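You operate a simulated robot arm through the tools that you are given. There is no shell and no other tool.

You are at the controls of a simulated robot arm. One attempt, no reset.

TASK
Take the battery out of the orange beacon and store both.
Fine: battery in the free cell of the battery box, lid shut; beacon in the foam nest. Set down upright: orange beacon.
Where things are to end (x, y in the base frame): battery pack within 0.02 m of [0.46, -0.08].

It is judged by the outcome, as a careful person would: the job done as asked, and still so three seconds after it is handed in. It fails if anything else is knocked over, pushed out of place, dropped, spilled or broken. A push-on lid holds only when it is set on centred and level and pressed home; a screw cap is set on level and turned clockwise until tight.

THE ROBOT
A 7-joint arm with a two-finger gripper, fixed in place. Base frame: the origin is on the floor under the middle of its stand, x ahead of it, y to its left, z up; the work surface is at about z = 0.9. Units: m, degrees, N and s.
With the tool pointing down near the work surface it reaches from about 0.34 to 0.72 m from the base axis. Its first joint turns from -66.0 to 66.0 degrees. Payload 2.45 kg.
The TCP is the grasp point between the finger pads, 0.026 m short of the fingertips. In the tool frame z runs along the fingers and y along their closing line. The gripper opens to 0.096 m; its body begins 0.069 m behind the TCP.
Orientation is told as [roll, pitch, yaw] about the base's x, y, z axes, in that order, counted from this pose: with the fingers straight down and closing along the base's y, the tool's x points along the base's -x, its y along +y and its z along -z.

THE INTERFACE
- The arm moves only by the tool arm_command. Its argument "rows" is a list that holds one entry, the list of rows, each a list of 6 numbers: the shift along the base's x, y, z in units of 40 mm (1.0 is 40 mm), then the turn, a rotation vector about the base's x, y, z in units of 5 degrees (1.0 is 5 degrees). In form: [[[x, y, z, rx, ry, rz], ...]]. A call has 1 to 20 rows; each row shifts and turns the commanded pose from where the row before left it. "fingers" is the finger opening in m, from 0 to 0.096, set as the call begins (left out, the last holds). A call with a number of a shift or a turn outside -1 to 1 is refused whole. Rows are played at 5 a second. More than 0.05 m and 8.6 degrees between two rows, or a gripper value outside its range, and nothing of the call is played. A pose out of reach is approached as far as the arm can. The call stops where the force on the tool passes 90 N (or 10 N more than at its start, if that is more) or the arm is blocked; 0.2 s more then pass. Each finger travels about 0.05 m/s and halts on what it meets, pressing with about 30 N; the grip force reading is that of the motor and also rises with nothing between the fingers. The clock runs only during rows and for 0.2 s after the last one: add rows that do not move to give the fingers time. It gives the time, the measured TCP pose, the force on the tool (base axes), the opening and the grip force at its end, in the units of the frame above (readings bear some noise), with the torque about the TCP (base axes, N m) and any sound that the robot's microphone picked up.
- Cameras (640 x 400 px; columns grow to the right, rows downward): "scene" is fixed at [0.1532, -0.3794, 1.4377]; the picture's right is [0.88, -0.48, 0.00], its down [-0.23, -0.41, -0.88] and it looks along [0.42, 0.77, -0.47] (base axes); focal length 262 px, centre (320, 200). "wrist" rides on the gripper at [0.082, 0.003, -0.098] in the tool frame; the picture's right is [-0.04, 1.00, 0.00], its down [-0.73, -0.03, -0.68] and it looks along [-0.68, -0.03, 0.73] (tool axes); focal length 256 px, centre (320, 200).
- camera(camera): a new picture of that camera. The clock stands still meanwhile.
- point_at(camera, pixels): for up to 12 pixels [column, row] of the newest picture of that camera ("zoom" is the newest enlarged one), the place [x, y, z] in the base frame of the surface seen there, good to about 0.003 m. The clock stands still meanwhile.
- zoom(camera, box): a new picture of the part [left, top, right, bottom] of that camera's present view, enlarged. The clock stands still meanwhile.
- hand_in(): hands the job in; it is judged then, once.

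Unless the task says otherwise, let go and move clear before handing in.

The tools are called after "Emit:" as name(argument=value, ...) on one line, values as JSON. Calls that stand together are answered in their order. arm_command: Moves the arm, as the interface text tells. Its arguments: {"type":"object","properties":{"rows":{"type":"array","items":{"type":"array","items":{"type":"array","items":{"type":"number"}}}},"fingers":{"type":"number"}},"required":["rows"]} The other tools are called the same way: camera (camera) takes a picture; point_at (camera, pixels) gives the place of the surface under pixels of a picture; zoom (camera, box) takes an enlarged picture of a part of a camera's view; hand_in () hands the job in.

At the start:

```text
clock: 0.0
tool_pos: [0.3175, 0.1878, 1.3722]
tool_rot: [0.0, 0.0, 0.0]
contact_force: [-0.6, 0.1, 0.5]
moment: [-0.01, -0.02, -0.03]
opening: 0.0958
gripper_force: 0.0
```

scene: 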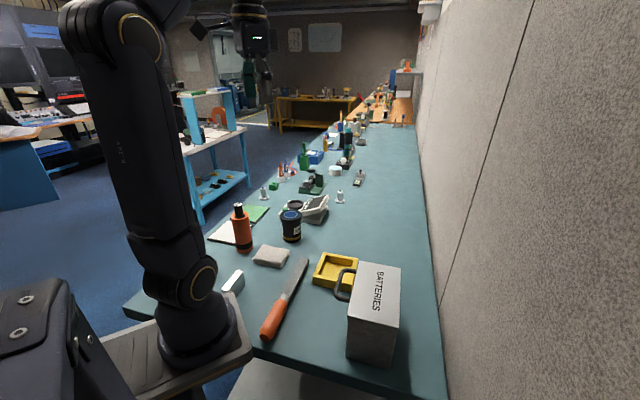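
wrist: 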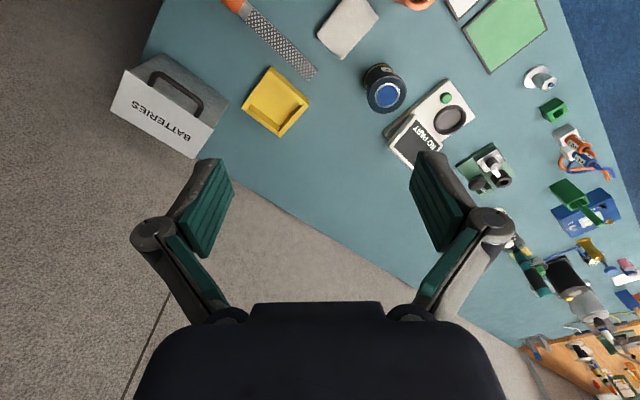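

The scene picture shows the orange beacon near (241,228), the yellow tray (foam nest?) near (335,270), and the BATTERIES box near (375,312). I'll zoom in on these to understand them.

Emit:
zoom(camera="scene", box=[200, 180, 340, 270])

Emit:
zoom(camera="scene", box=[290, 230, 430, 380])

Emit:
zoom(camera="wrist", box=[90, 0, 330, 160])

Emit:
point_at(camera="scene", pixels=[[238, 207], [241, 228], [243, 248], [335, 260], [337, 285], [320, 283], [358, 258], [375, 312], [343, 285], [372, 364], [398, 270], [270, 257]])

```text
4.44 times, centred on (270, 225) of scene
```

zoom: 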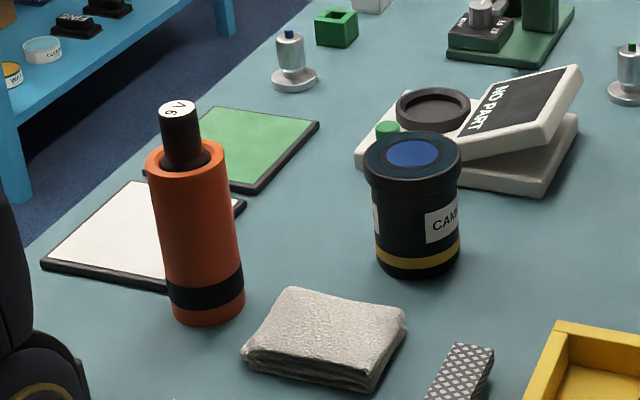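

```text
2.67 times, centred on (360, 305) of scene
```

zoom: 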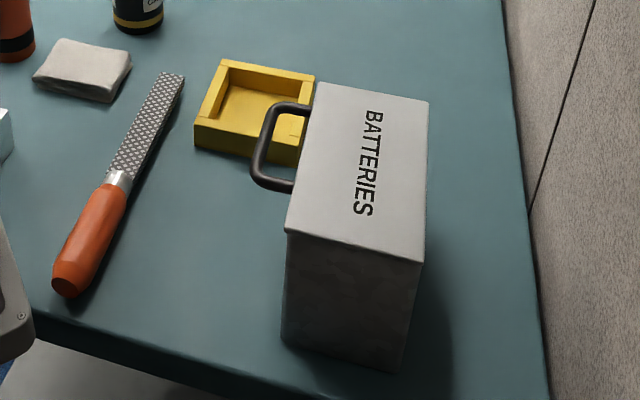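

```text
2.50 times, centred on (210, 80) of wrist
```

zoom: 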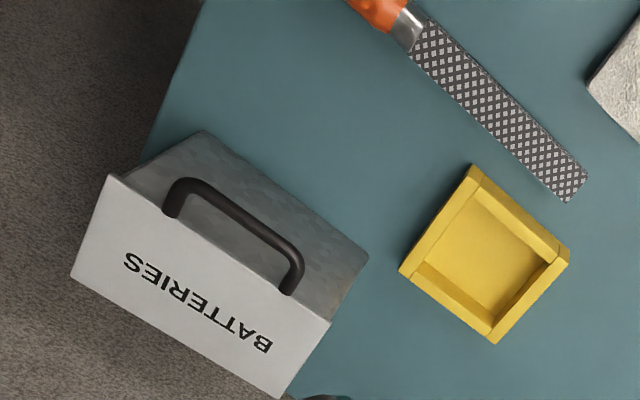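

```text
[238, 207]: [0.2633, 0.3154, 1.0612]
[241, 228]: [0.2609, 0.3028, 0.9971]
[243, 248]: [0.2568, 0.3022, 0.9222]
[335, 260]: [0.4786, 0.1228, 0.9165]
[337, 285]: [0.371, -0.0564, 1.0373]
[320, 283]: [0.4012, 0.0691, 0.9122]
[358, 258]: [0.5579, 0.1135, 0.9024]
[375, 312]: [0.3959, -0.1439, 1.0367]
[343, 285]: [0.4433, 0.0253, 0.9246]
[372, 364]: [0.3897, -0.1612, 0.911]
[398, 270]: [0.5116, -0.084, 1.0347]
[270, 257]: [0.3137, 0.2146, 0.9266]
```

The box has a lid at z≈1.037 with a handle sticking out from its side, and the battery sticks out of the beacon's top. I'll measure box corners and handle more exactly before moving.

Emit:
zoom(camera="scene", box=[325, 250, 415, 310])

Emit:
point_at(camera="scene", pixels=[[361, 263], [399, 268], [350, 316], [396, 326], [347, 357], [386, 367], [336, 292], [352, 270], [346, 300], [338, 283], [343, 299], [362, 264]])

Emit:
point_at(camera="wrist", pixels=[[132, 71], [118, 102], [195, 152], [212, 124], [165, 55], [226, 104], [155, 80], [180, 78], [200, 100], [245, 104], [279, 131], [303, 100]])

```text
6.67 times, centred on (370, 280) of scene
```

zoom: 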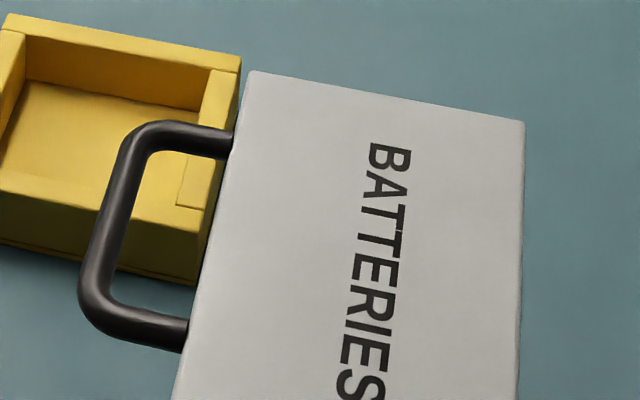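

```text
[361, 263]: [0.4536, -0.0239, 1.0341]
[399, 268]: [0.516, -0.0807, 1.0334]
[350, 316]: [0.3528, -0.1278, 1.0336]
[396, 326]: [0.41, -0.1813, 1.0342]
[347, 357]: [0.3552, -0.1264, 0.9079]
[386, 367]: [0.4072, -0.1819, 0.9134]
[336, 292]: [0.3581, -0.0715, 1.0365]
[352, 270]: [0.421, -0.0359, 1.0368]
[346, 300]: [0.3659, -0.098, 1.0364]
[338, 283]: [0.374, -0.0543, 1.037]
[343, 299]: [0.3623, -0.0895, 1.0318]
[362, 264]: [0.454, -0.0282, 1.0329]
```

```text
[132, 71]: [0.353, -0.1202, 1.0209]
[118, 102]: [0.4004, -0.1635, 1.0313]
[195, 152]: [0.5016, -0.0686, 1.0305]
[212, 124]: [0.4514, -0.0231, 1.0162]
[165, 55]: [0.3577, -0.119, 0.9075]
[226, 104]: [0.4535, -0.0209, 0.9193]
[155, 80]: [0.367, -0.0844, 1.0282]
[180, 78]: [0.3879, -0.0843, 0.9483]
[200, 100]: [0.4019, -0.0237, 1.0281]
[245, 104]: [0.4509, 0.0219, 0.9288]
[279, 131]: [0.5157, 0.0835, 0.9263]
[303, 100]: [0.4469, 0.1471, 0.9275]
```

The box's long sides run along u≈(0.70,0.72), the handle bar sits on the robot-facing side at about (0.38,-0.045,1.03), and the hinge is probably on the far side. I'll move above the handle, yawed 46°, for a closer look.

Emit:
arm_command(rows=[[[0.106, -0.52, -0.305, 0, 0, 0.92], [0.106, -0.52, -0.305, 0, 0, 0.92], [0.106, -0.52, -0.305, 0, 0, 0.92], [0.106, -0.52, -0.305, 0, 0, 0.92], [0.106, -0.52, -0.305, 0, 0, 0.92], [0.106, -0.52, -0.305, 0, 0, 0.92], [0.106, -0.52, -0.305, 0, 0, 0.92], [0.106, -0.52, -0.305, 0, 0, 0.92], [0.106, -0.52, -0.305, 0, 0, 0.92], [0.106, -0.52, -0.305, 0, 0, 0.92], [0, 0, 0, 0, 0, 0], [0, 0, 0, 0, 0, 0]]])

Emit:
camera(camera="wrist")

Emit:
camera(camera="scene")

```text
clock: 2.6
tool_pos: [0.3616, -0.0196, 1.2484]
tool_rot: [0.0, 0.1, 46.0]
contact_force: [0.3, 1.7, 0.0]
moment: [-0.01, -0.03, -0.02]
opening: 0.0962
gripper_force: 0.0
```

```text
taken
```

wrist: 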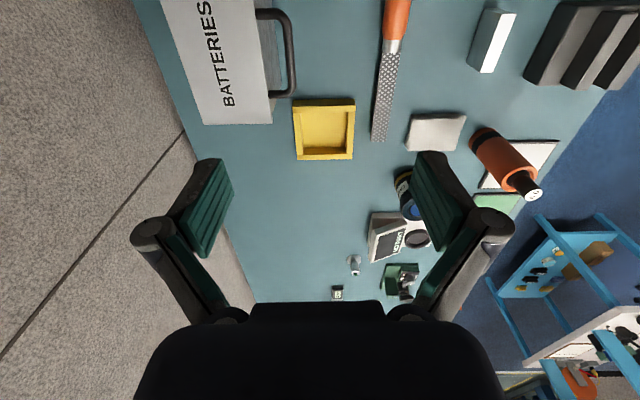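

```text
taken
```

scene: 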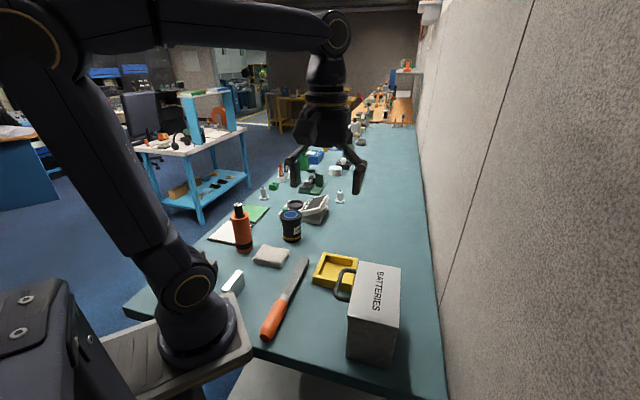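

Good view: the handle bar is at wrist (291,50), the box lid at (225,60), the nest at (325,128). I'll zoom for detail and measure.

Emit:
zoom(camera="wrist", box=[150, 0, 390, 165])

Emit:
point_at(camera="wrist", pixels=[[289, 25], [293, 50], [291, 80], [270, 12], [275, 94], [290, 94], [286, 14], [293, 99], [354, 99], [353, 159], [299, 160], [324, 130]])

Emit:
point_at(camera="scene", pixels=[[450, 330], [440, 270], [500, 300], [420, 200], [425, 300], [436, 390]])

```text
2.42 times, centred on (270, 82) of wrist
```

zoom: 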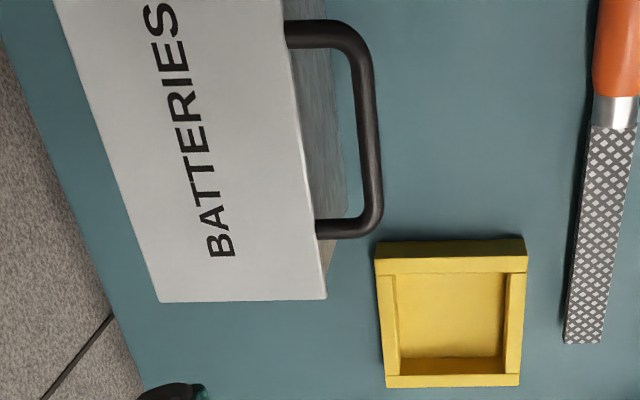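

```text
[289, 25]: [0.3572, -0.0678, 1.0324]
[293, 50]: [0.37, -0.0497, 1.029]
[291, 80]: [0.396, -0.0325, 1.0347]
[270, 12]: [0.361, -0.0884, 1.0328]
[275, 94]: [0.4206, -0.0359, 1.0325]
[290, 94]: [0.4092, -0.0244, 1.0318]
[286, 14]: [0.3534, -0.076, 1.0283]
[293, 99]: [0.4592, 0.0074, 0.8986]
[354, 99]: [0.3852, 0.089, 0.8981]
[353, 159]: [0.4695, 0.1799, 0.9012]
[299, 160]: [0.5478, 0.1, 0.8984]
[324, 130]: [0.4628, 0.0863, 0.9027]
```

```text
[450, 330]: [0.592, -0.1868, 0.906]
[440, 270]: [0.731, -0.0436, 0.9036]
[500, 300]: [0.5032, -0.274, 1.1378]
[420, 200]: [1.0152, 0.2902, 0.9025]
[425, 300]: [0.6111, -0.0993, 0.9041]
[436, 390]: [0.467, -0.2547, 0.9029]
```

Bar centre is about (0.377,-0.049,1.029), with the lid edge ~38 mm behind it and a wall ~0.125 m beyond the hinge side. I'll tilt the gripper 25° so the fingers point toward the box, narrow the fingers, and go to a pre-grasp above the bar.

Emit:
arm_command(rows=[[[-0.06, 0, -0.49, -0.58, -0.6, 0], [-0.06, 0, -0.49, -0.58, -0.6, 0], [-0.06, 0, -0.49, -0.58, -0.6, 0], [-0.06, 0, -0.49, -0.58, -0.6, 0], [-0.06, 0, -0.49, -0.58, -0.6, 0], [-0.06, 0, -0.49, -0.58, -0.6, 0], [0, 0, 0, 0, 0, 0], [0, 0, 0, 0, 0, 0]]], fingers=0.026)

Emit:
camera(camera="wrist")

Emit:
zoom(camera="scene", box=[270, 150, 430, 370])

```text
clock: 4.4
tool_pos: [0.3455, -0.0203, 1.1308]
tool_rot: [-25.1, 0.0, 46.1]
contact_force: [-0.6, -0.3, 0.0]
moment: [0.01, -0.02, -0.01]
opening: 0.0259
gripper_force: 0.0
```

```text
taken
```

wrist: 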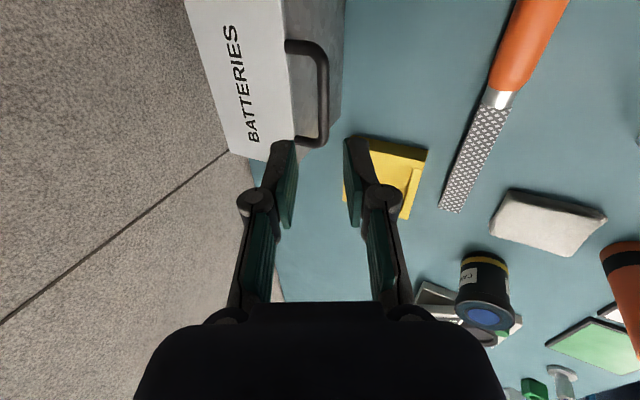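

```text
1.82 times, centred on (350, 260) of scene
```

zoom: 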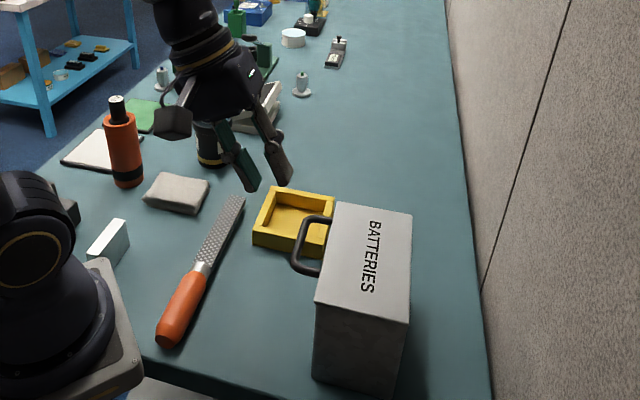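

Pose reached with 25° tilt; the bar is at wrist (323,90). I'll re-measure the bar and lid edge from this closer view.

Emit:
point_at(camera="wrist", pixels=[[323, 60], [324, 80], [324, 100], [323, 120], [320, 80], [327, 80], [300, 46], [292, 80], [288, 80], [310, 142], [312, 80], [286, 100]])

Emit:
zoom(camera="wrist", box=[220, 20, 420, 240])

```text
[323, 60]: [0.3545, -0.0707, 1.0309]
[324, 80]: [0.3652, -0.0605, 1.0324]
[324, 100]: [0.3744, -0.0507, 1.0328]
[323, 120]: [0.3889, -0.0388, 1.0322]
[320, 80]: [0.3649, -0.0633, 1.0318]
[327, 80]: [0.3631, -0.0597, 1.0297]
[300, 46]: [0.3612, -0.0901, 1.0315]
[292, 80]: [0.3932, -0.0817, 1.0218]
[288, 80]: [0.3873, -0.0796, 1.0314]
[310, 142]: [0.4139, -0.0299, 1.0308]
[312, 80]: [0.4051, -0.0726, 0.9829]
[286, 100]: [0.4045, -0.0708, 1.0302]
```

```text
1.82 times, centred on (320, 130) of wrist
```

zoom: 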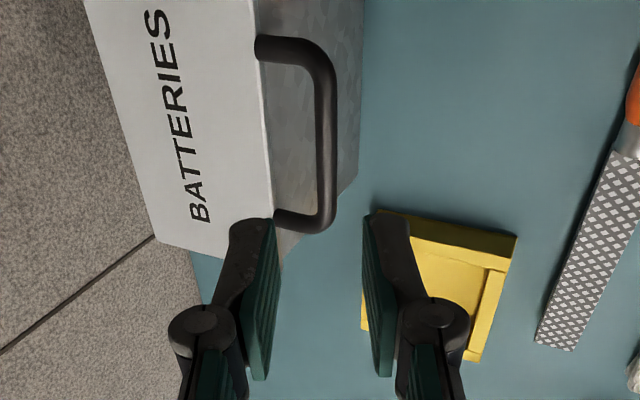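

Bar centre refined to (0.377,-0.049,1.028), hole depth ≈28-30 mm. I'll narrow the fingers to 0.021 and descend partway along the finger axis, then check alignment.

Emit:
arm_command(rows=[[[0.1, -0.089, -0.337, 0, 0, 0], [0.1, -0.089, -0.337, 0, 0, 0], [0.1, -0.089, -0.337, 0, 0, 0], [0.1, -0.089, -0.337, 0, 0, 0], [0, 0, 0, 0, 0, 0]]], fingers=0.021)

Emit:
zoom(camera="wrist", box=[220, 20, 420, 240])

Emit:
zoom(camera="scene", box=[290, 200, 410, 320])

```text
clock: 5.6
tool_pos: [0.3604, -0.0338, 1.0782]
tool_rot: [-25.0, 0.1, 46.1]
contact_force: [-0.3, -0.7, -0.4]
moment: [0.05, -0.01, 0.02]
opening: 0.0212
gripper_force: 0.1
```

```text
1.82 times, centred on (320, 130) of wrist
```

zoom: 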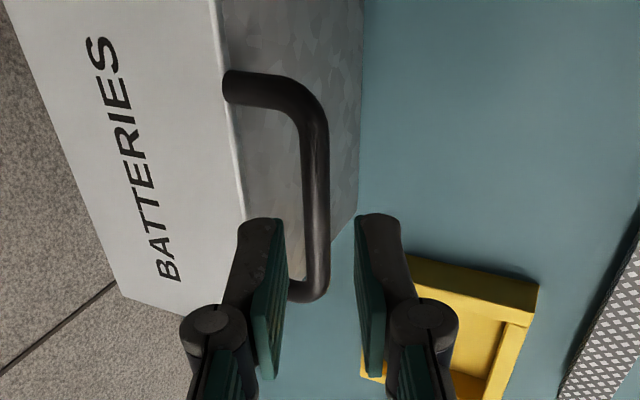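

```text
3.33 times, centred on (350, 260) of scene
```

zoom: 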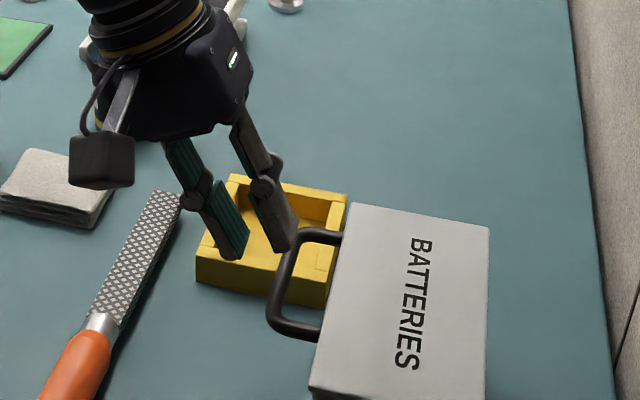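

Fingers straddle the bar (mid-finger column ≈320 and bar column ≈318 in the zoom). I'll descend the rest of the way slowly.

Emit:
arm_command(rows=[[[0.1, -0.089, -0.3, 0, 0, 0], [0.1, -0.089, -0.3, 0, 0, 0], [0.1, -0.089, -0.3, 0, 0, 0], [0, 0, 0, 0, 0, 0]]])

Emit:
zoom(camera="wrist", box=[220, 20, 420, 240])

Emit:
zoom(camera="scene", box=[310, 230, 400, 320])

```text
clock: 6.6
tool_pos: [0.3789, -0.0434, 1.0454]
tool_rot: [-25.1, 0.0, 46.0]
contact_force: [-0.4, 0.9, -0.8]
moment: [0.0, -0.02, 0.0]
opening: 0.0209
gripper_force: 0.0
out of reach, approached as far as the arm can: row 2
```

```text
1.82 times, centred on (320, 130) of wrist
```

zoom: 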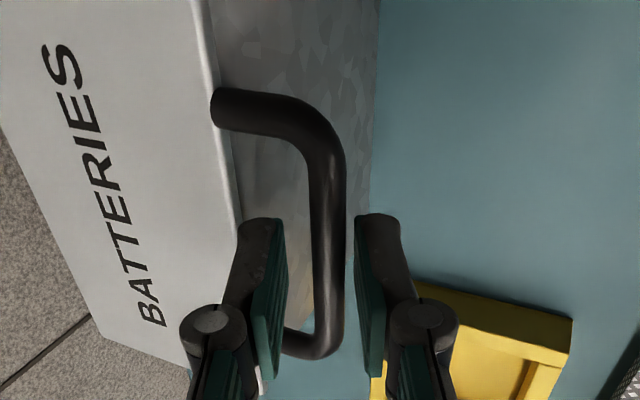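

```text
4.44 times, centred on (355, 275) of scene
```

zoom: 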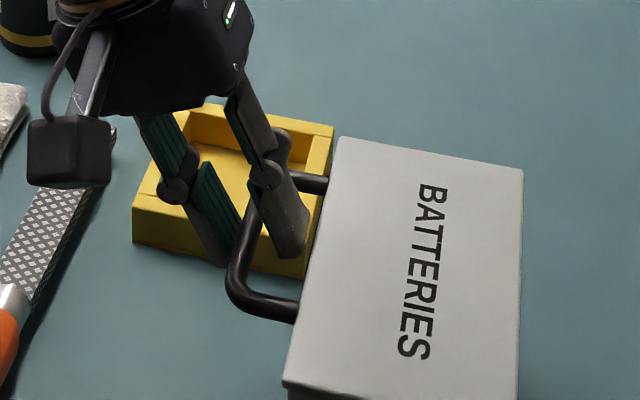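

The arm hit its reach limit at 25° tilt; the bar sits ~9 mm above the fingertips and a little toward the front finger. I'll back the tilt off to about -13° so I can go deeper.

Emit:
arm_command(rows=[[[0, 0, 0, 0.556, 0.575, 0], [0, 0, 0, 0.556, 0.575, 0], [0, 0, 0, 0.556, 0.575, 0], [0, 0, 0, 0, 0, 0]]])

Emit:
zoom(camera="wrist", box=[220, 20, 420, 240])

```text
clock: 7.6
tool_pos: [0.3763, -0.0452, 1.0445]
tool_rot: [-13.1, 0.0, 46.0]
contact_force: [0.2, -0.8, -0.5]
moment: [-0.01, 0.01, 0.02]
opening: 0.0211
gripper_force: 0.1
```

```text
1.82 times, centred on (320, 130) of wrist
```

zoom: 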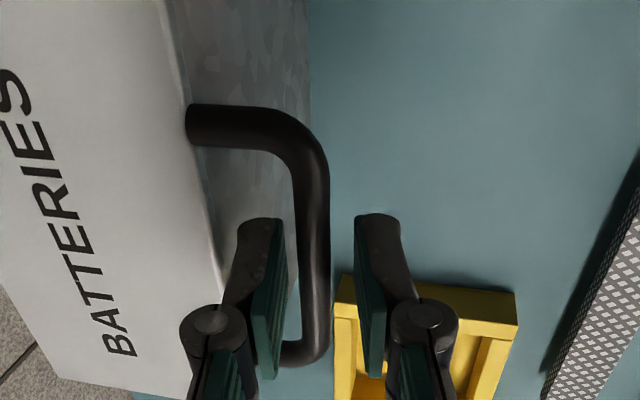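

Bar is now centred between the pads (col ≈314 vs mid 320). I'll go ~9 mm deeper and then close the fingers gently.

Emit:
arm_command(rows=[[[0.0, -0.02, -0.11, 0, 0, 0], [0.0, -0.02, -0.11, 0, 0, 0], [0, 0, 0, 0, 0, 0]]])

Emit:
arm_command(rows=[[[0, 0, 0, 0, 0, 0], [0, 0, 0, 0, 0, 0], [0, 0, 0, 0, 0, 0]]], fingers=0.0)

Emit:
zoom(camera="wrist", box=[220, 20, 420, 240])

Emit:
zoom(camera="scene", box=[310, 230, 400, 320])

```text
clock: 8.4
tool_pos: [0.3759, -0.0468, 1.0351]
tool_rot: [-13.0, 0.0, 46.0]
contact_force: [-0.8, 0.2, 0.0]
moment: [0.0, 0.01, -0.01]
opening: 0.021
gripper_force: 0.1
```

```text
clock: 9.2
tool_pos: [0.3783, -0.0486, 1.0368]
tool_rot: [-13.3, -0.2, 46.0]
contact_force: [23.5, -32.4, -1.3]
moment: [-0.3, -0.18, 0.06]
opening: 0.0089
gripper_force: 36.2
```

```text
1.82 times, centred on (320, 130) of wrist
```

zoom: 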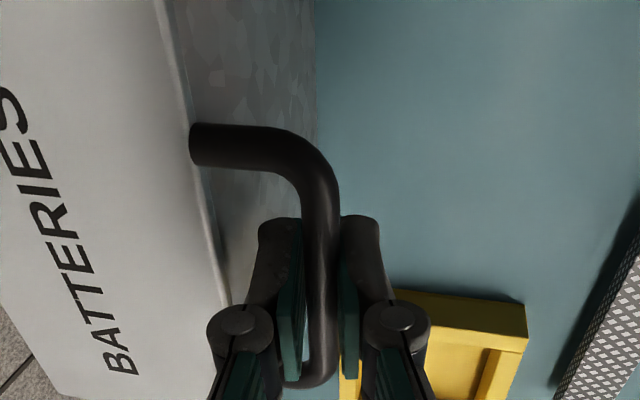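

```text
4.44 times, centred on (355, 275) of scene
```

zoom: 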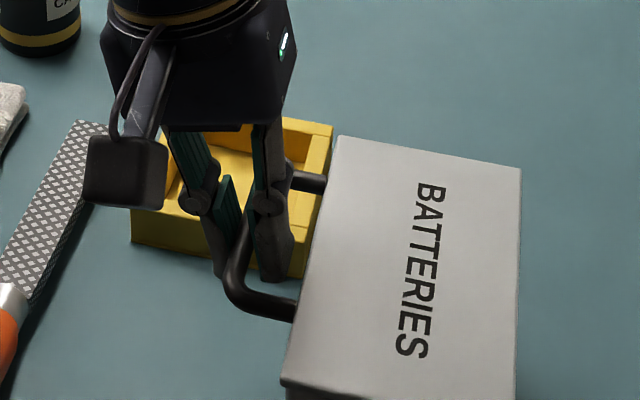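

The bar is gripped (opening 8.9 mm) with a ~40 N side load because the grip was slightly off centre. I'll shift ~3 mm toward the box to relax, then lift along the first 10° of the lid arc.

Emit:
arm_command(rows=[[[0.054, -0.052, 0, 0, 0, 0], [0, 0, 0, 0, 0, 0]]])

Emit:
arm_command(rows=[[[0.009, -0.008, 0.266, 0, 0, 0], [0.025, -0.024, 0.264, 0, 0, 0], [0, 0, 0, 0, 0, 0]]])

Emit:
zoom(camera="scene", box=[310, 220, 430, 370])

Emit:
zoom(camera="wrist", box=[180, 0, 420, 240])

```text
clock: 9.8
tool_pos: [0.3788, -0.0491, 1.0347]
tool_rot: [-13.0, 0.0, 46.1]
contact_force: [10.1, -12.0, 10.0]
moment: [0.34, -0.51, 0.08]
opening: 0.0088
gripper_force: 36.5
```

```text
clock: 10.6
tool_pos: [0.3797, -0.0497, 1.0571]
tool_rot: [-13.0, 0.0, 46.1]
contact_force: [12.0, -7.4, -3.2]
moment: [-0.03, -0.04, -0.02]
opening: 0.0088
gripper_force: 36.4
```

```text
2.67 times, centred on (370, 295) of scene
```

zoom: 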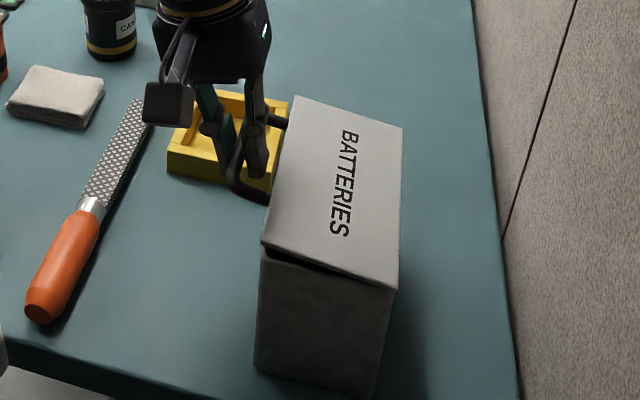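

```text
1.67 times, centred on (300, 120) of wrist
```

zoom: 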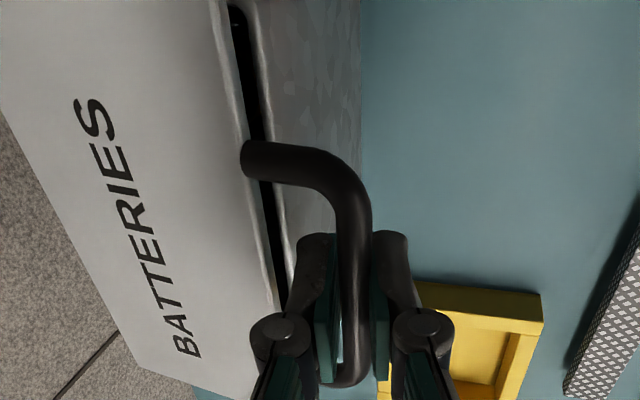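

The lid is hinged on the far side and opens cleanly (gap visible at the front edge). I'll continue along the arc to about 45°.

Emit:
arm_command(rows=[[[0.06, -0.057, 0.26, 0, 0, 0], [0.0575, -0.0556, 0.254, 0, 0, 0], [0.0732, -0.0707, 0.246, 0, 0, 0], [0.0883, -0.0853, 0.236, 0, 0, 0], [0.1028, -0.0994, 0.2245, 0, 0, 0], [0.1165, -0.1126, 0.211, 0, 0, 0], [0.1292, -0.1249, 0.196, 0, 0, 0], [0, 0, 0, 0, 0, 0]]])

Emit:
zoom(camera="scene", box=[310, 200, 430, 370])

Emit:
zoom(camera="wrist", box=[180, 0, 420, 240])

```text
clock: 12.4
tool_pos: [0.405, -0.0739, 1.121]
tool_rot: [-13.0, 0.2, 46.0]
contact_force: [2.3, -1.9, -5.4]
moment: [-0.23, 0.27, -0.42]
opening: 0.0088
gripper_force: 36.8
```

```text
2.35 times, centred on (370, 285) of scene
```

zoom: 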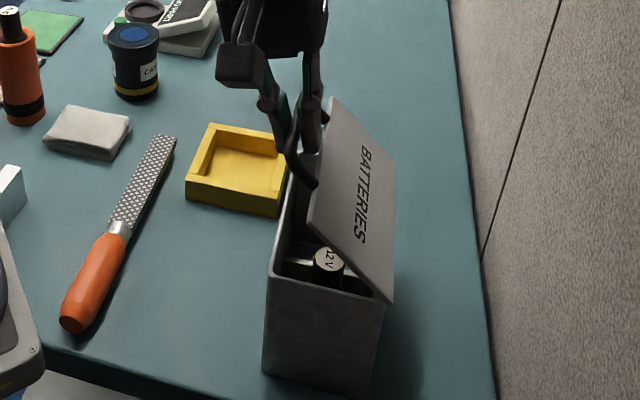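

```text
1.67 times, centred on (300, 120) of wrist
```

zoom: 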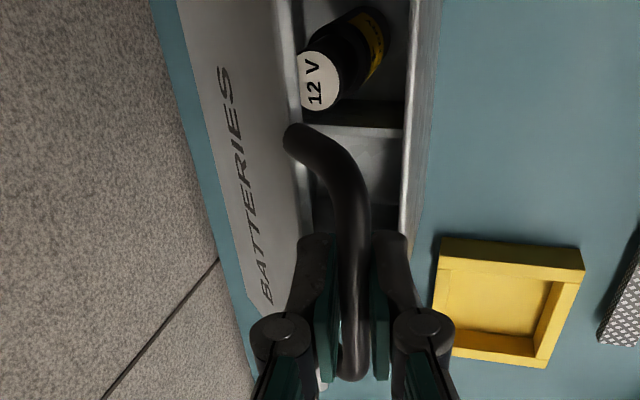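

The free cell is visible (the 12 V battery occupies the near -u cell). Continuing the arc from 45° to 80°.

Emit:
arm_command(rows=[[[0.141, -0.1364, 0.18, 0, 0, 0], [0.1517, -0.1467, 0.162, 0, 0, 0], [0.1614, -0.156, 0.143, 0, 0, 0], [0.1697, -0.164, 0.123, 0, 0, 0], [0.1767, -0.1708, 0.102, 0, 0, 0], [0.1825, -0.1764, 0.08, 0, 0, 0], [0.1868, -0.1805, 0.058, 0, 0, 0], [0, 0, 0, 0, 0, 0]]])

Emit:
zoom(camera="scene", box=[310, 190, 450, 370])

Emit:
zoom(camera="wrist", box=[180, 0, 420, 240])

```text
clock: 14.2
tool_pos: [0.4511, -0.1215, 1.1561]
tool_rot: [-13.1, 0.0, 45.9]
contact_force: [-6.1, -6.5, -4.7]
moment: [-0.13, 0.2, -0.85]
opening: 0.0091
gripper_force: 36.9
```

```text
2.22 times, centred on (380, 280) of scene
```

zoom: 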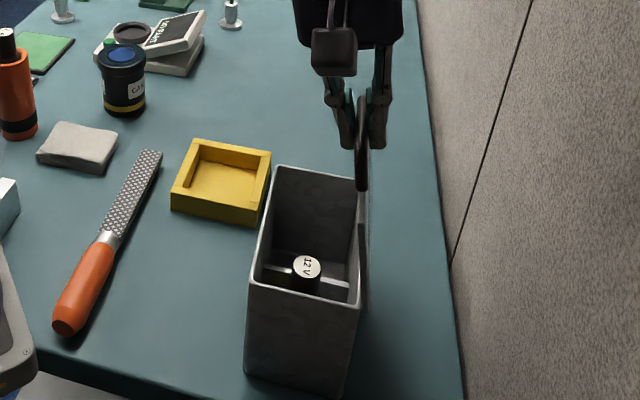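

```text
1.67 times, centred on (300, 120) of wrist
```

zoom: 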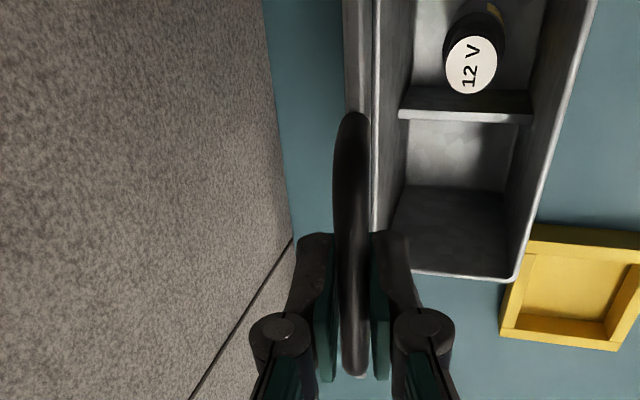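

Lid is about vertical now. I'll push it past vertical in small steps, watching force for the hinge stop.

Emit:
arm_command(rows=[[[0.19, -0.1835, 0.035, 0, 0, 0], [0.191, -0.1847, 0.0115, 0, 0, 0], [0.191, -0.1847, -0.0115, 0, 0, 0], [0, 0, 0, 0, 0, 0]]])

Emit:
zoom(camera="scene", box=[310, 190, 450, 370])

Emit:
zoom(camera="wrist", box=[180, 0, 420, 240])

```text
clock: 15.2
tool_pos: [0.4741, -0.1429, 1.158]
tool_rot: [-13.0, 0.1, 45.9]
contact_force: [-11.6, -11.1, -4.8]
moment: [-0.34, 0.49, -1.02]
opening: 0.0092
gripper_force: 36.9
```

```text
2.22 times, centred on (380, 280) of scene
```

zoom: 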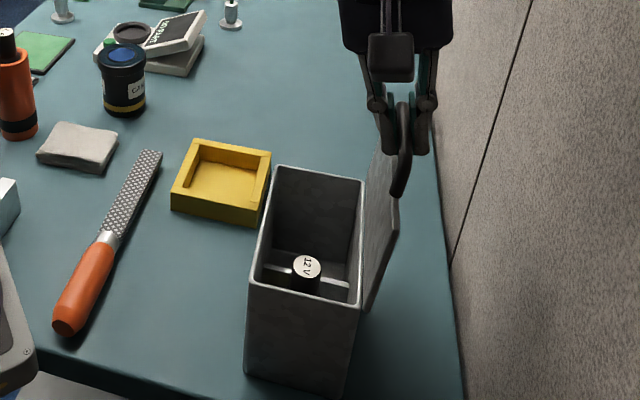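

```text
1.67 times, centred on (300, 120) of wrist
```

zoom: 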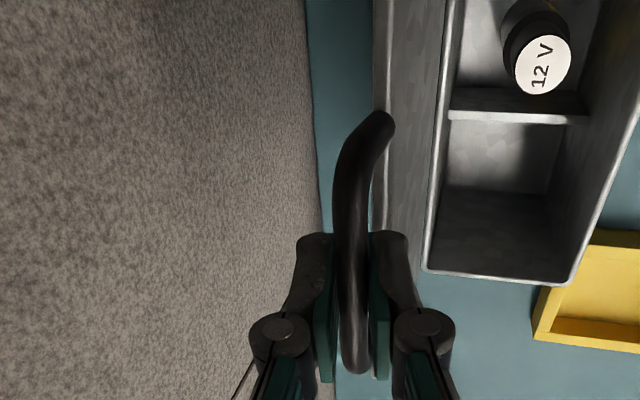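

The lid is slightly past vertical. I'll continue another ~10° while relieving the along-bar side force, watching for the stop.

Emit:
arm_command(rows=[[[0.164, -0.2105, -0.035, 0, 0, 0], [0.187, -0.1805, -0.058, 0, 0, 0], [0, 0, 0, 0, 0, 0]]])

Emit:
zoom(camera="scene", box=[310, 190, 450, 370])

```text
clock: 16.0
tool_pos: [0.4852, -0.1511, 1.1534]
tool_rot: [-12.1, 0.1, 46.2]
contact_force: [-38.8, 37.9, 14.9]
moment: [0.59, 0.15, -0.86]
opening: 0.0092
gripper_force: 36.6
```

```text
2.22 times, centred on (380, 280) of scene
```

zoom: 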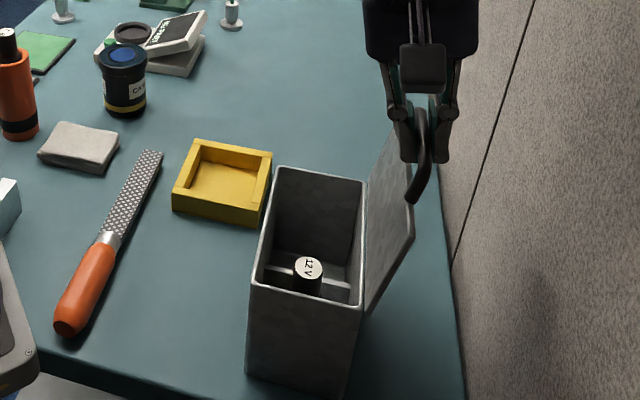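

The hinge stop is reached (≈54 N push-back). I'll back off ~4 mm to relieve it and then open the fingers slightly to release the bar.

Emit:
arm_command(rows=[[[-0.072, 0.07, 0, 0, 0, 0], [0, 0, 0, 0, 0, 0]]])

Emit:
zoom(camera="scene", box=[310, 190, 450, 370])

```text
clock: 16.6
tool_pos: [0.4839, -0.1507, 1.1534]
tool_rot: [-12.6, -0.2, 46.1]
contact_force: [-15.6, 37.6, -0.1]
moment: [-0.1, 0.61, -1.08]
opening: 0.0091
gripper_force: 36.8
```

```text
2.22 times, centred on (380, 280) of scene
```

zoom: 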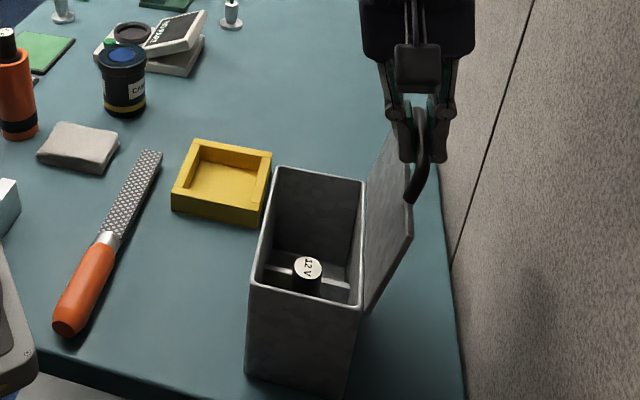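

Still ~40 N, mostly +y. I'll ease off a little more before opening.

Emit:
arm_command(rows=[[[-0.03, 0.07, 0, 0, 0, 0], [0, 0, 0, 0, 0, 0]]])

```text
clock: 17.2
tool_pos: [0.4831, -0.1501, 1.1525]
tool_rot: [-12.9, 0.0, 46.0]
contact_force: [-9.6, 26.6, -11.4]
moment: [0.51, -0.23, -0.83]
opening: 0.0089
gripper_force: 35.9
```

Emit:
arm_command(rows=[[[-0.04, 0.08, 0, 0, 0, 0], [0, 0, 0, 0, 0, 0]]])

```text
clock: 17.8
tool_pos: [0.4836, -0.1489, 1.1538]
tool_rot: [-12.9, 0.0, 45.8]
contact_force: [2.5, 7.8, -23.1]
moment: [0.73, -0.64, -0.65]
opening: 0.009
gripper_force: 36.6
```

Side load is now small; there's a -23 N vertical pull. I'll lower ~1.5 mm, then open the fingers.

Emit:
arm_command(rows=[[[0, 0, -0.035, 0, 0, 0], [0, 0, 0, 0, 0, 0]]])

Emit:
arm_command(rows=[[[0, 0, 0, 0, 0, 0], [0, 0, 0, 0, 0, 0]]], fingers=0.026)

Emit:
zoom(camera="scene", box=[310, 190, 450, 370])

Emit:
camera(camera="wrist")

```text
clock: 18.4
tool_pos: [0.4829, -0.15, 1.1543]
tool_rot: [-13.2, 0.0, 46.0]
contact_force: [-0.2, 3.0, -11.6]
moment: [-0.03, 0.06, -0.9]
opening: 0.0088
gripper_force: 36.6
```

```text
clock: 19.0
tool_pos: [0.4838, -0.1487, 1.1536]
tool_rot: [-13.1, 0.1, 46.1]
contact_force: [0.4, -0.1, -0.2]
moment: [0.0, 0.01, -0.01]
opening: 0.0262
gripper_force: 0.1
```

```text
2.22 times, centred on (380, 280) of scene
```

zoom: 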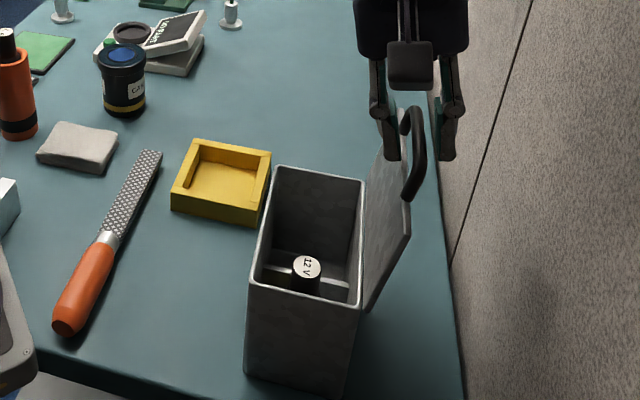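

```text
taken
```

wrist: 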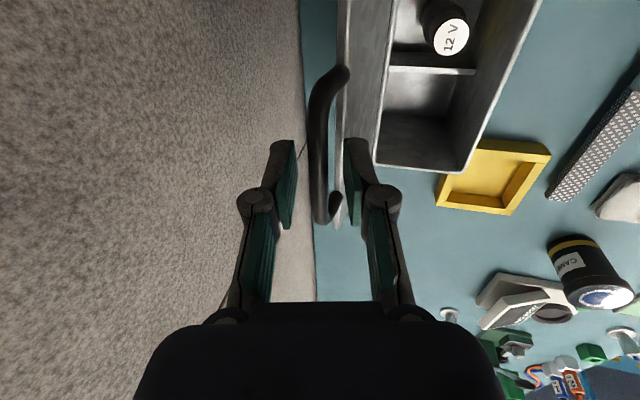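

The lid stays open by itself. I'll retreat straight back along the finger axis.

Emit:
arm_command(rows=[[[-0.08, 0.078, 0.48, 0, 0, 0], [-0.16, 0.156, 0.97, 0, 0, 0], [-0.16, 0.156, 0.97, 0, 0, 0], [-0.1, 0.1, 0.5, 0, 0, 0], [0, 0, 0, 0, 0, 0]]])

Emit:
camera(camera="scene")

Emit:
camera(camera="wrist")

```text
clock: 20.2
tool_pos: [0.4641, -0.1298, 1.2682]
tool_rot: [-13.0, 0.0, 46.0]
contact_force: [-1.0, -0.8, -0.2]
moment: [0.01, -0.02, -0.02]
opening: 0.0263
gripper_force: 0.1
```

```text
taken
```

scene: 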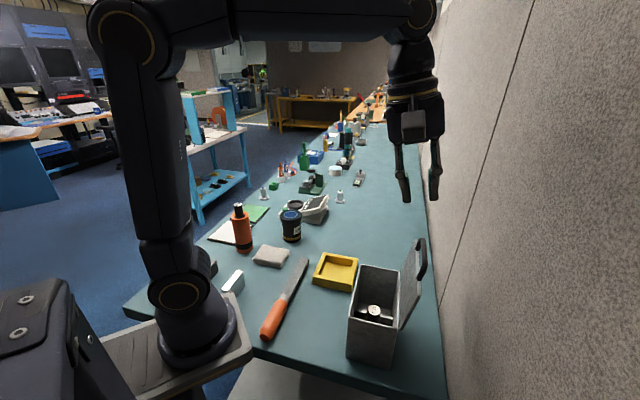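

```text
taken
```

wrist: 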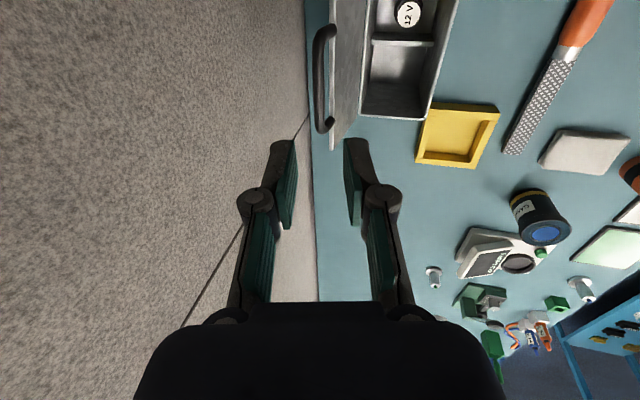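

Lid holds at its stop. I'll measure the free cell and box rim from this view.

Emit:
zoom(camera="wrist", box=[300, 0, 480, 140])

Emit:
point_at(camera="wrist", pixels=[[361, 117], [424, 120], [375, 42], [430, 44], [395, 85], [390, 105], [400, 60], [408, 15], [363, 60], [440, 60], [412, 105], [335, 140]])

Emit:
zoom(camera="scene", box=[330, 230, 440, 370])

```text
2.86 times, centred on (390, 70) of wrist
```

zoom: 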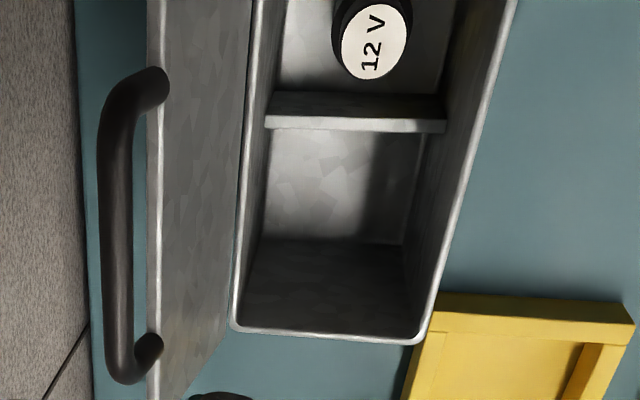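

```text
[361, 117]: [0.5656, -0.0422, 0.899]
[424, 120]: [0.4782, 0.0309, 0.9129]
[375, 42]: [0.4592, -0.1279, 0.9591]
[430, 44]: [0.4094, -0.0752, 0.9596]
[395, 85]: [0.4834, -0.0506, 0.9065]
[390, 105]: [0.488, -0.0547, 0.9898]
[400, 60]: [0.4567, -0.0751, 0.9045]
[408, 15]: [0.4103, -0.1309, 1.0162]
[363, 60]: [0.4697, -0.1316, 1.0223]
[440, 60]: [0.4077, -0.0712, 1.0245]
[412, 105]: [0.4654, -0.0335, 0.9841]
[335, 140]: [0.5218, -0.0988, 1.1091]
```

```text
2.86 times, centred on (385, 300) of scene
```

zoom: 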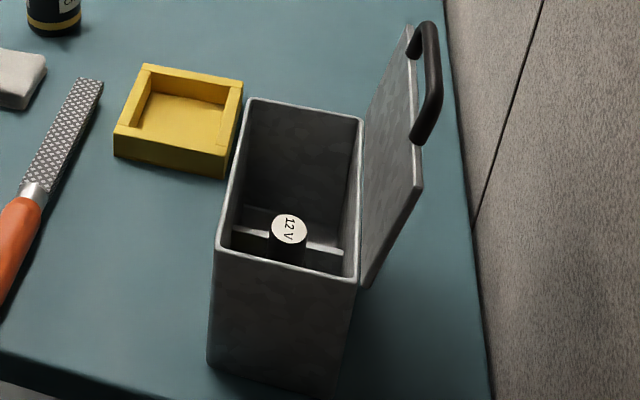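

Cell centre (0.46,-0.08), inside floor ≈0.905, divider top ≈0.96, rim ≈1.03. Now I'll go level and fly over to the beacon at about (0.271,0.326).

Emit:
arm_command(rows=[[[-0.345, 0.814, 0.1, 0.603, 0.623, 0], [-0.345, 0.814, 0.1, 0.603, 0.623, 0], [-0.345, 0.814, 0, 0.603, 0.623, 0], [-0.345, 0.814, 0, 0, 0, -0.8], [-0.345, 0.814, 0, 0, 0, -0.8], [-0.345, 0.814, 0, 0, 0, -0.8], [-0.345, 0.814, 0, 0, 0, -0.8], [-0.345, 0.814, 0, 0, 0, -0.8], [-0.345, 0.814, 0, 0, 0, -0.8], [-0.345, 0.814, 0, 0, 0, -0.8], [-0.345, 0.814, 0, 0, 0, -0.8], [-0.345, 0.814, 0, 0, 0, -0.8], [-0.345, 0.814, 0, 0, 0, 0], [-0.345, 0.814, 0, 0, 0, 0], [0, 0, 0, 0, 0, 0], [0, 0, 0, 0, 0, 0]]], fingers=0.06)

Emit:
camera(camera="wrist")

Emit:
camera(camera="scene")

```text
clock: 23.6
tool_pos: [0.2687, 0.3263, 1.2759]
tool_rot: [0.0, 0.1, 10.0]
contact_force: [0.1, 0.6, -0.1]
moment: [-0.01, -0.02, -0.02]
opening: 0.06
gripper_force: 0.1
```

```text
taken
```

wrist: 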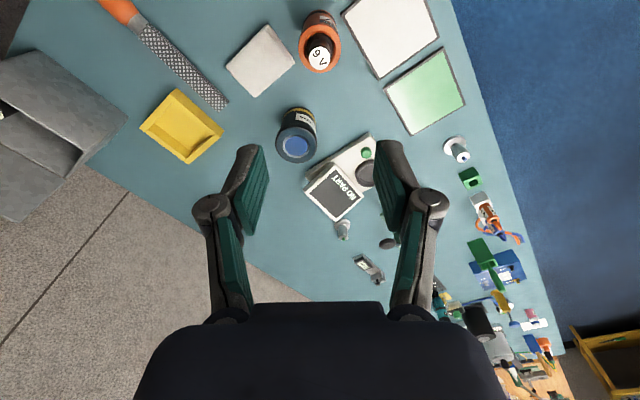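

```text
taken
```

scene: 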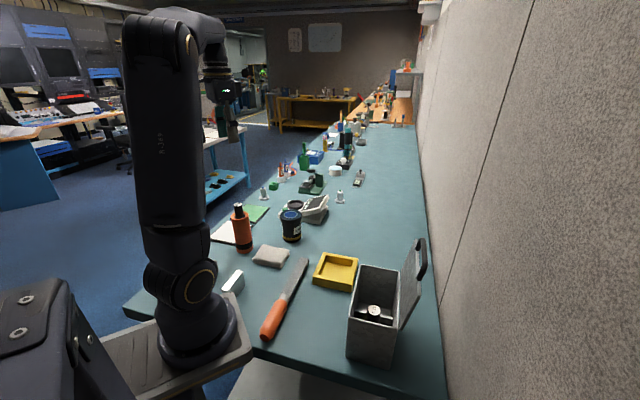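

Emit:
zoom(camera="wrist", box=[270, 0, 370, 80])

Emit:
point_at(camera="wrist", pixels=[[310, 57], [329, 57], [319, 47], [319, 67], [319, 57], [300, 50], [340, 50], [320, 73], [319, 20], [305, 18], [335, 18]])

Emit:
zoom(camera="scene", box=[215, 195, 275, 260])

```text
5.00 times, centred on (320, 40) of wrist
```

zoom: 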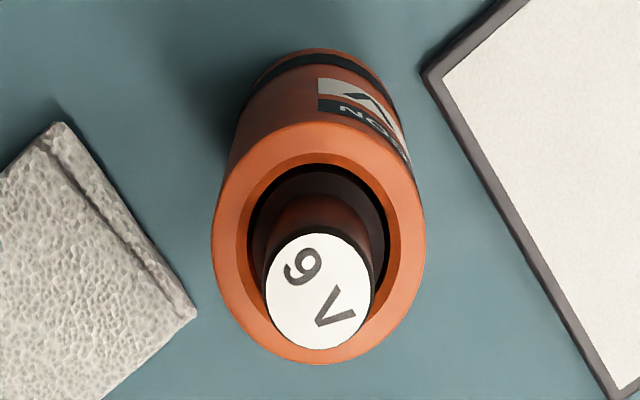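

```text
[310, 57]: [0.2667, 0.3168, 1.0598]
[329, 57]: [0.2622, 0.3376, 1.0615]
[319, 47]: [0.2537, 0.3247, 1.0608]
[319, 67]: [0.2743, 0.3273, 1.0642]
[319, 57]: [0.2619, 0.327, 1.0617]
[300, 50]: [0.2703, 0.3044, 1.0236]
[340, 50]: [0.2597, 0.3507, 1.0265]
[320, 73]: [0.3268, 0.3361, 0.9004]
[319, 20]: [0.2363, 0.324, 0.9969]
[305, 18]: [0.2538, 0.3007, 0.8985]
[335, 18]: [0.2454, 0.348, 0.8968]
```

```text
6.15 times, centred on (245, 228) of scene
```

zoom: 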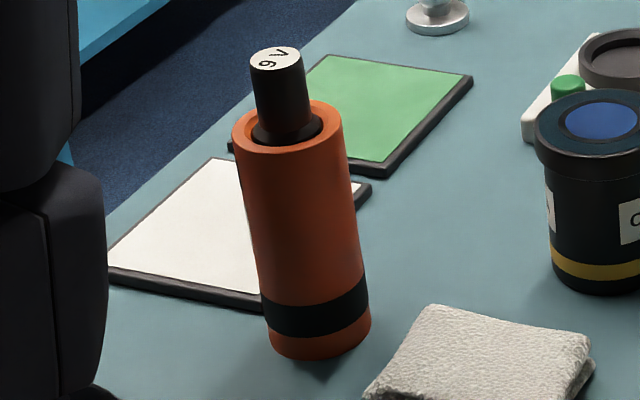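

The battery's top (9 V) is centred near (0.263,0.327,1.0615), about 24 mm in diameter, sticking 36 mm out of the beacon (top ≈1.025). I'll descend above it to TCP z≈1.13 and check alignment.

Emit:
arm_command(rows=[[[-0.0275, 0.005, -0.73, 0, 0, 0], [-0.0275, 0.005, -0.73, 0, 0, 0], [-0.0275, 0.005, -0.73, 0, 0, 0], [-0.0275, 0.005, -0.73, 0, 0, 0], [-0.0275, 0.005, -0.73, 0, 0, 0], [0, 0, 0, 0, 0, 0]]], fingers=0.05)

Emit:
camera(camera="wrist")

Emit:
zoom(camera="scene", box=[190, 150, 310, 260])

```text
clock: 25.0
tool_pos: [0.2654, 0.3263, 1.1289]
tool_rot: [0.0, 0.0, 9.9]
contact_force: [-0.5, -0.1, -0.5]
moment: [0.02, -0.04, -0.01]
opening: 0.05
gripper_force: 0.0
```

```text
taken
```

wrist: 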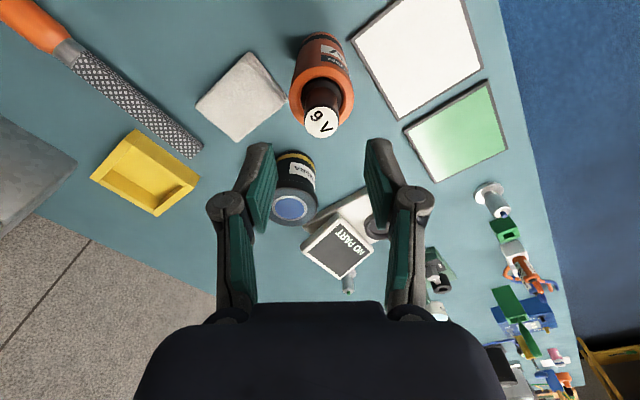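

```text
3.64 times, centred on (250, 205) of scene
```

zoom: 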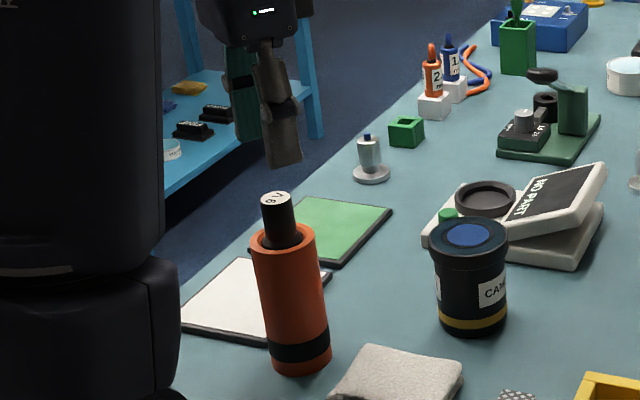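

Emit:
point_at(camera="wrist", pixels=[[307, 122], [336, 122], [321, 108], [321, 137], [321, 122], [298, 92], [350, 92], [305, 105], [338, 105]])

Emit:
zoom(camera="wrist", box=[260, 20, 380, 180])

```text
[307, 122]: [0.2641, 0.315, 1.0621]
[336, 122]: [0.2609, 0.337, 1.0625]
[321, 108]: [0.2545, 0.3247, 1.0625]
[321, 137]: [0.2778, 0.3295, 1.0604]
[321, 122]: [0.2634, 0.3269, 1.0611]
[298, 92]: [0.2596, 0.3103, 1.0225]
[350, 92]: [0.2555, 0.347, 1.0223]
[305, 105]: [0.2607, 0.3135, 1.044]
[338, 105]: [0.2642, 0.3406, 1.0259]
```

```text
2.50 times, centred on (320, 100) of wrist
```

zoom: 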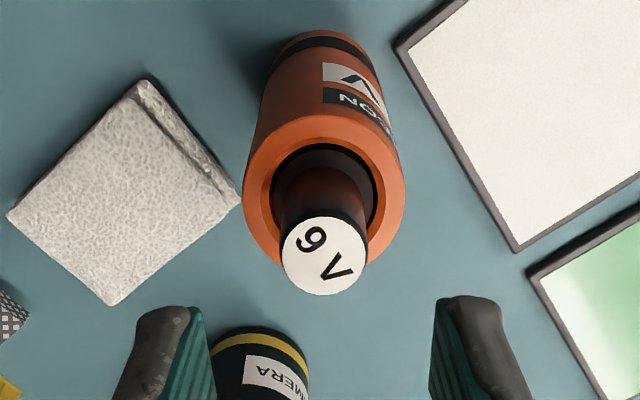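

Battery centre (0.265,0.326) is right under the TCP. Descending to TCP z≈1.070 and closing on the exposed top.

Emit:
arm_command(rows=[[[-0.01, 0.005, -0.49, 0, 0, 0], [0, 0, -0.49, 0, 0, 0], [0, 0, -0.49, 0, 0, 0], [0, 0, 0, 0, 0, 0]]])

Emit:
zoom(camera="wrist", box=[220, 60, 420, 240])

Emit:
zoom(camera="scene", box=[190, 170, 310, 260])

```text
clock: 26.0
tool_pos: [0.2659, 0.3286, 1.0727]
tool_rot: [0.0, 0.0, 10.0]
contact_force: [-0.4, -0.6, -0.4]
moment: [0.01, 0.01, -0.03]
opening: 0.0498
gripper_force: 0.1
```

```text
2.22 times, centred on (320, 150) of wrist
```

zoom: 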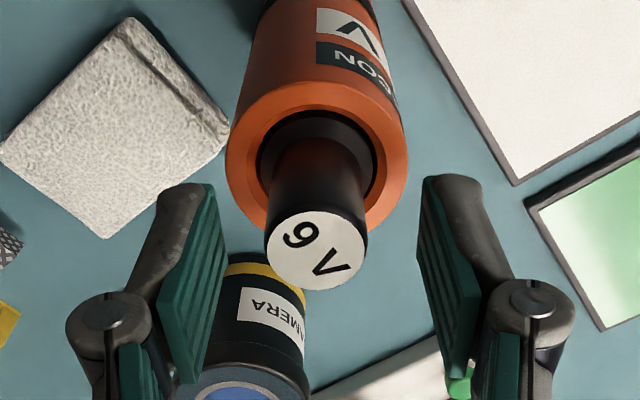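

```text
4.44 times, centred on (250, 215) of scene
```

zoom: 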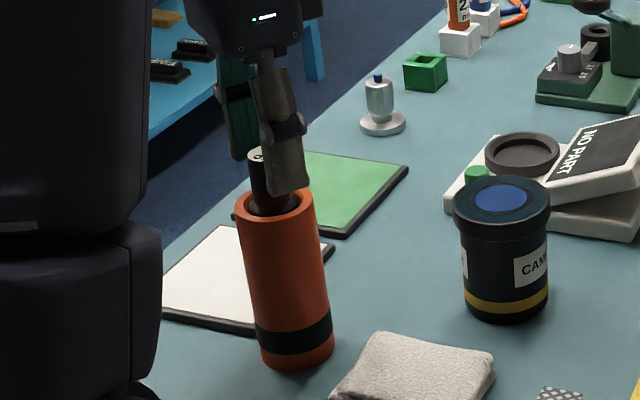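

Alignment is good (battery top at expected row ≈173). Closing the fingers.

Emit:
arm_command(rows=[[[0, 0, 0, 0, 0, 0], [0, 0, 0, 0, 0, 0], [0, 0, 0, 0, 0, 0], [0, 0, 0, 0, 0, 0]]], fingers=0.0)

```text
clock: 27.0
tool_pos: [0.2661, 0.3278, 1.0711]
tool_rot: [-0.1, 0.0, 10.0]
contact_force: [-0.1, 1.6, -0.1]
moment: [0.02, 0.03, 0.02]
opening: 0.0234
gripper_force: 30.1
```

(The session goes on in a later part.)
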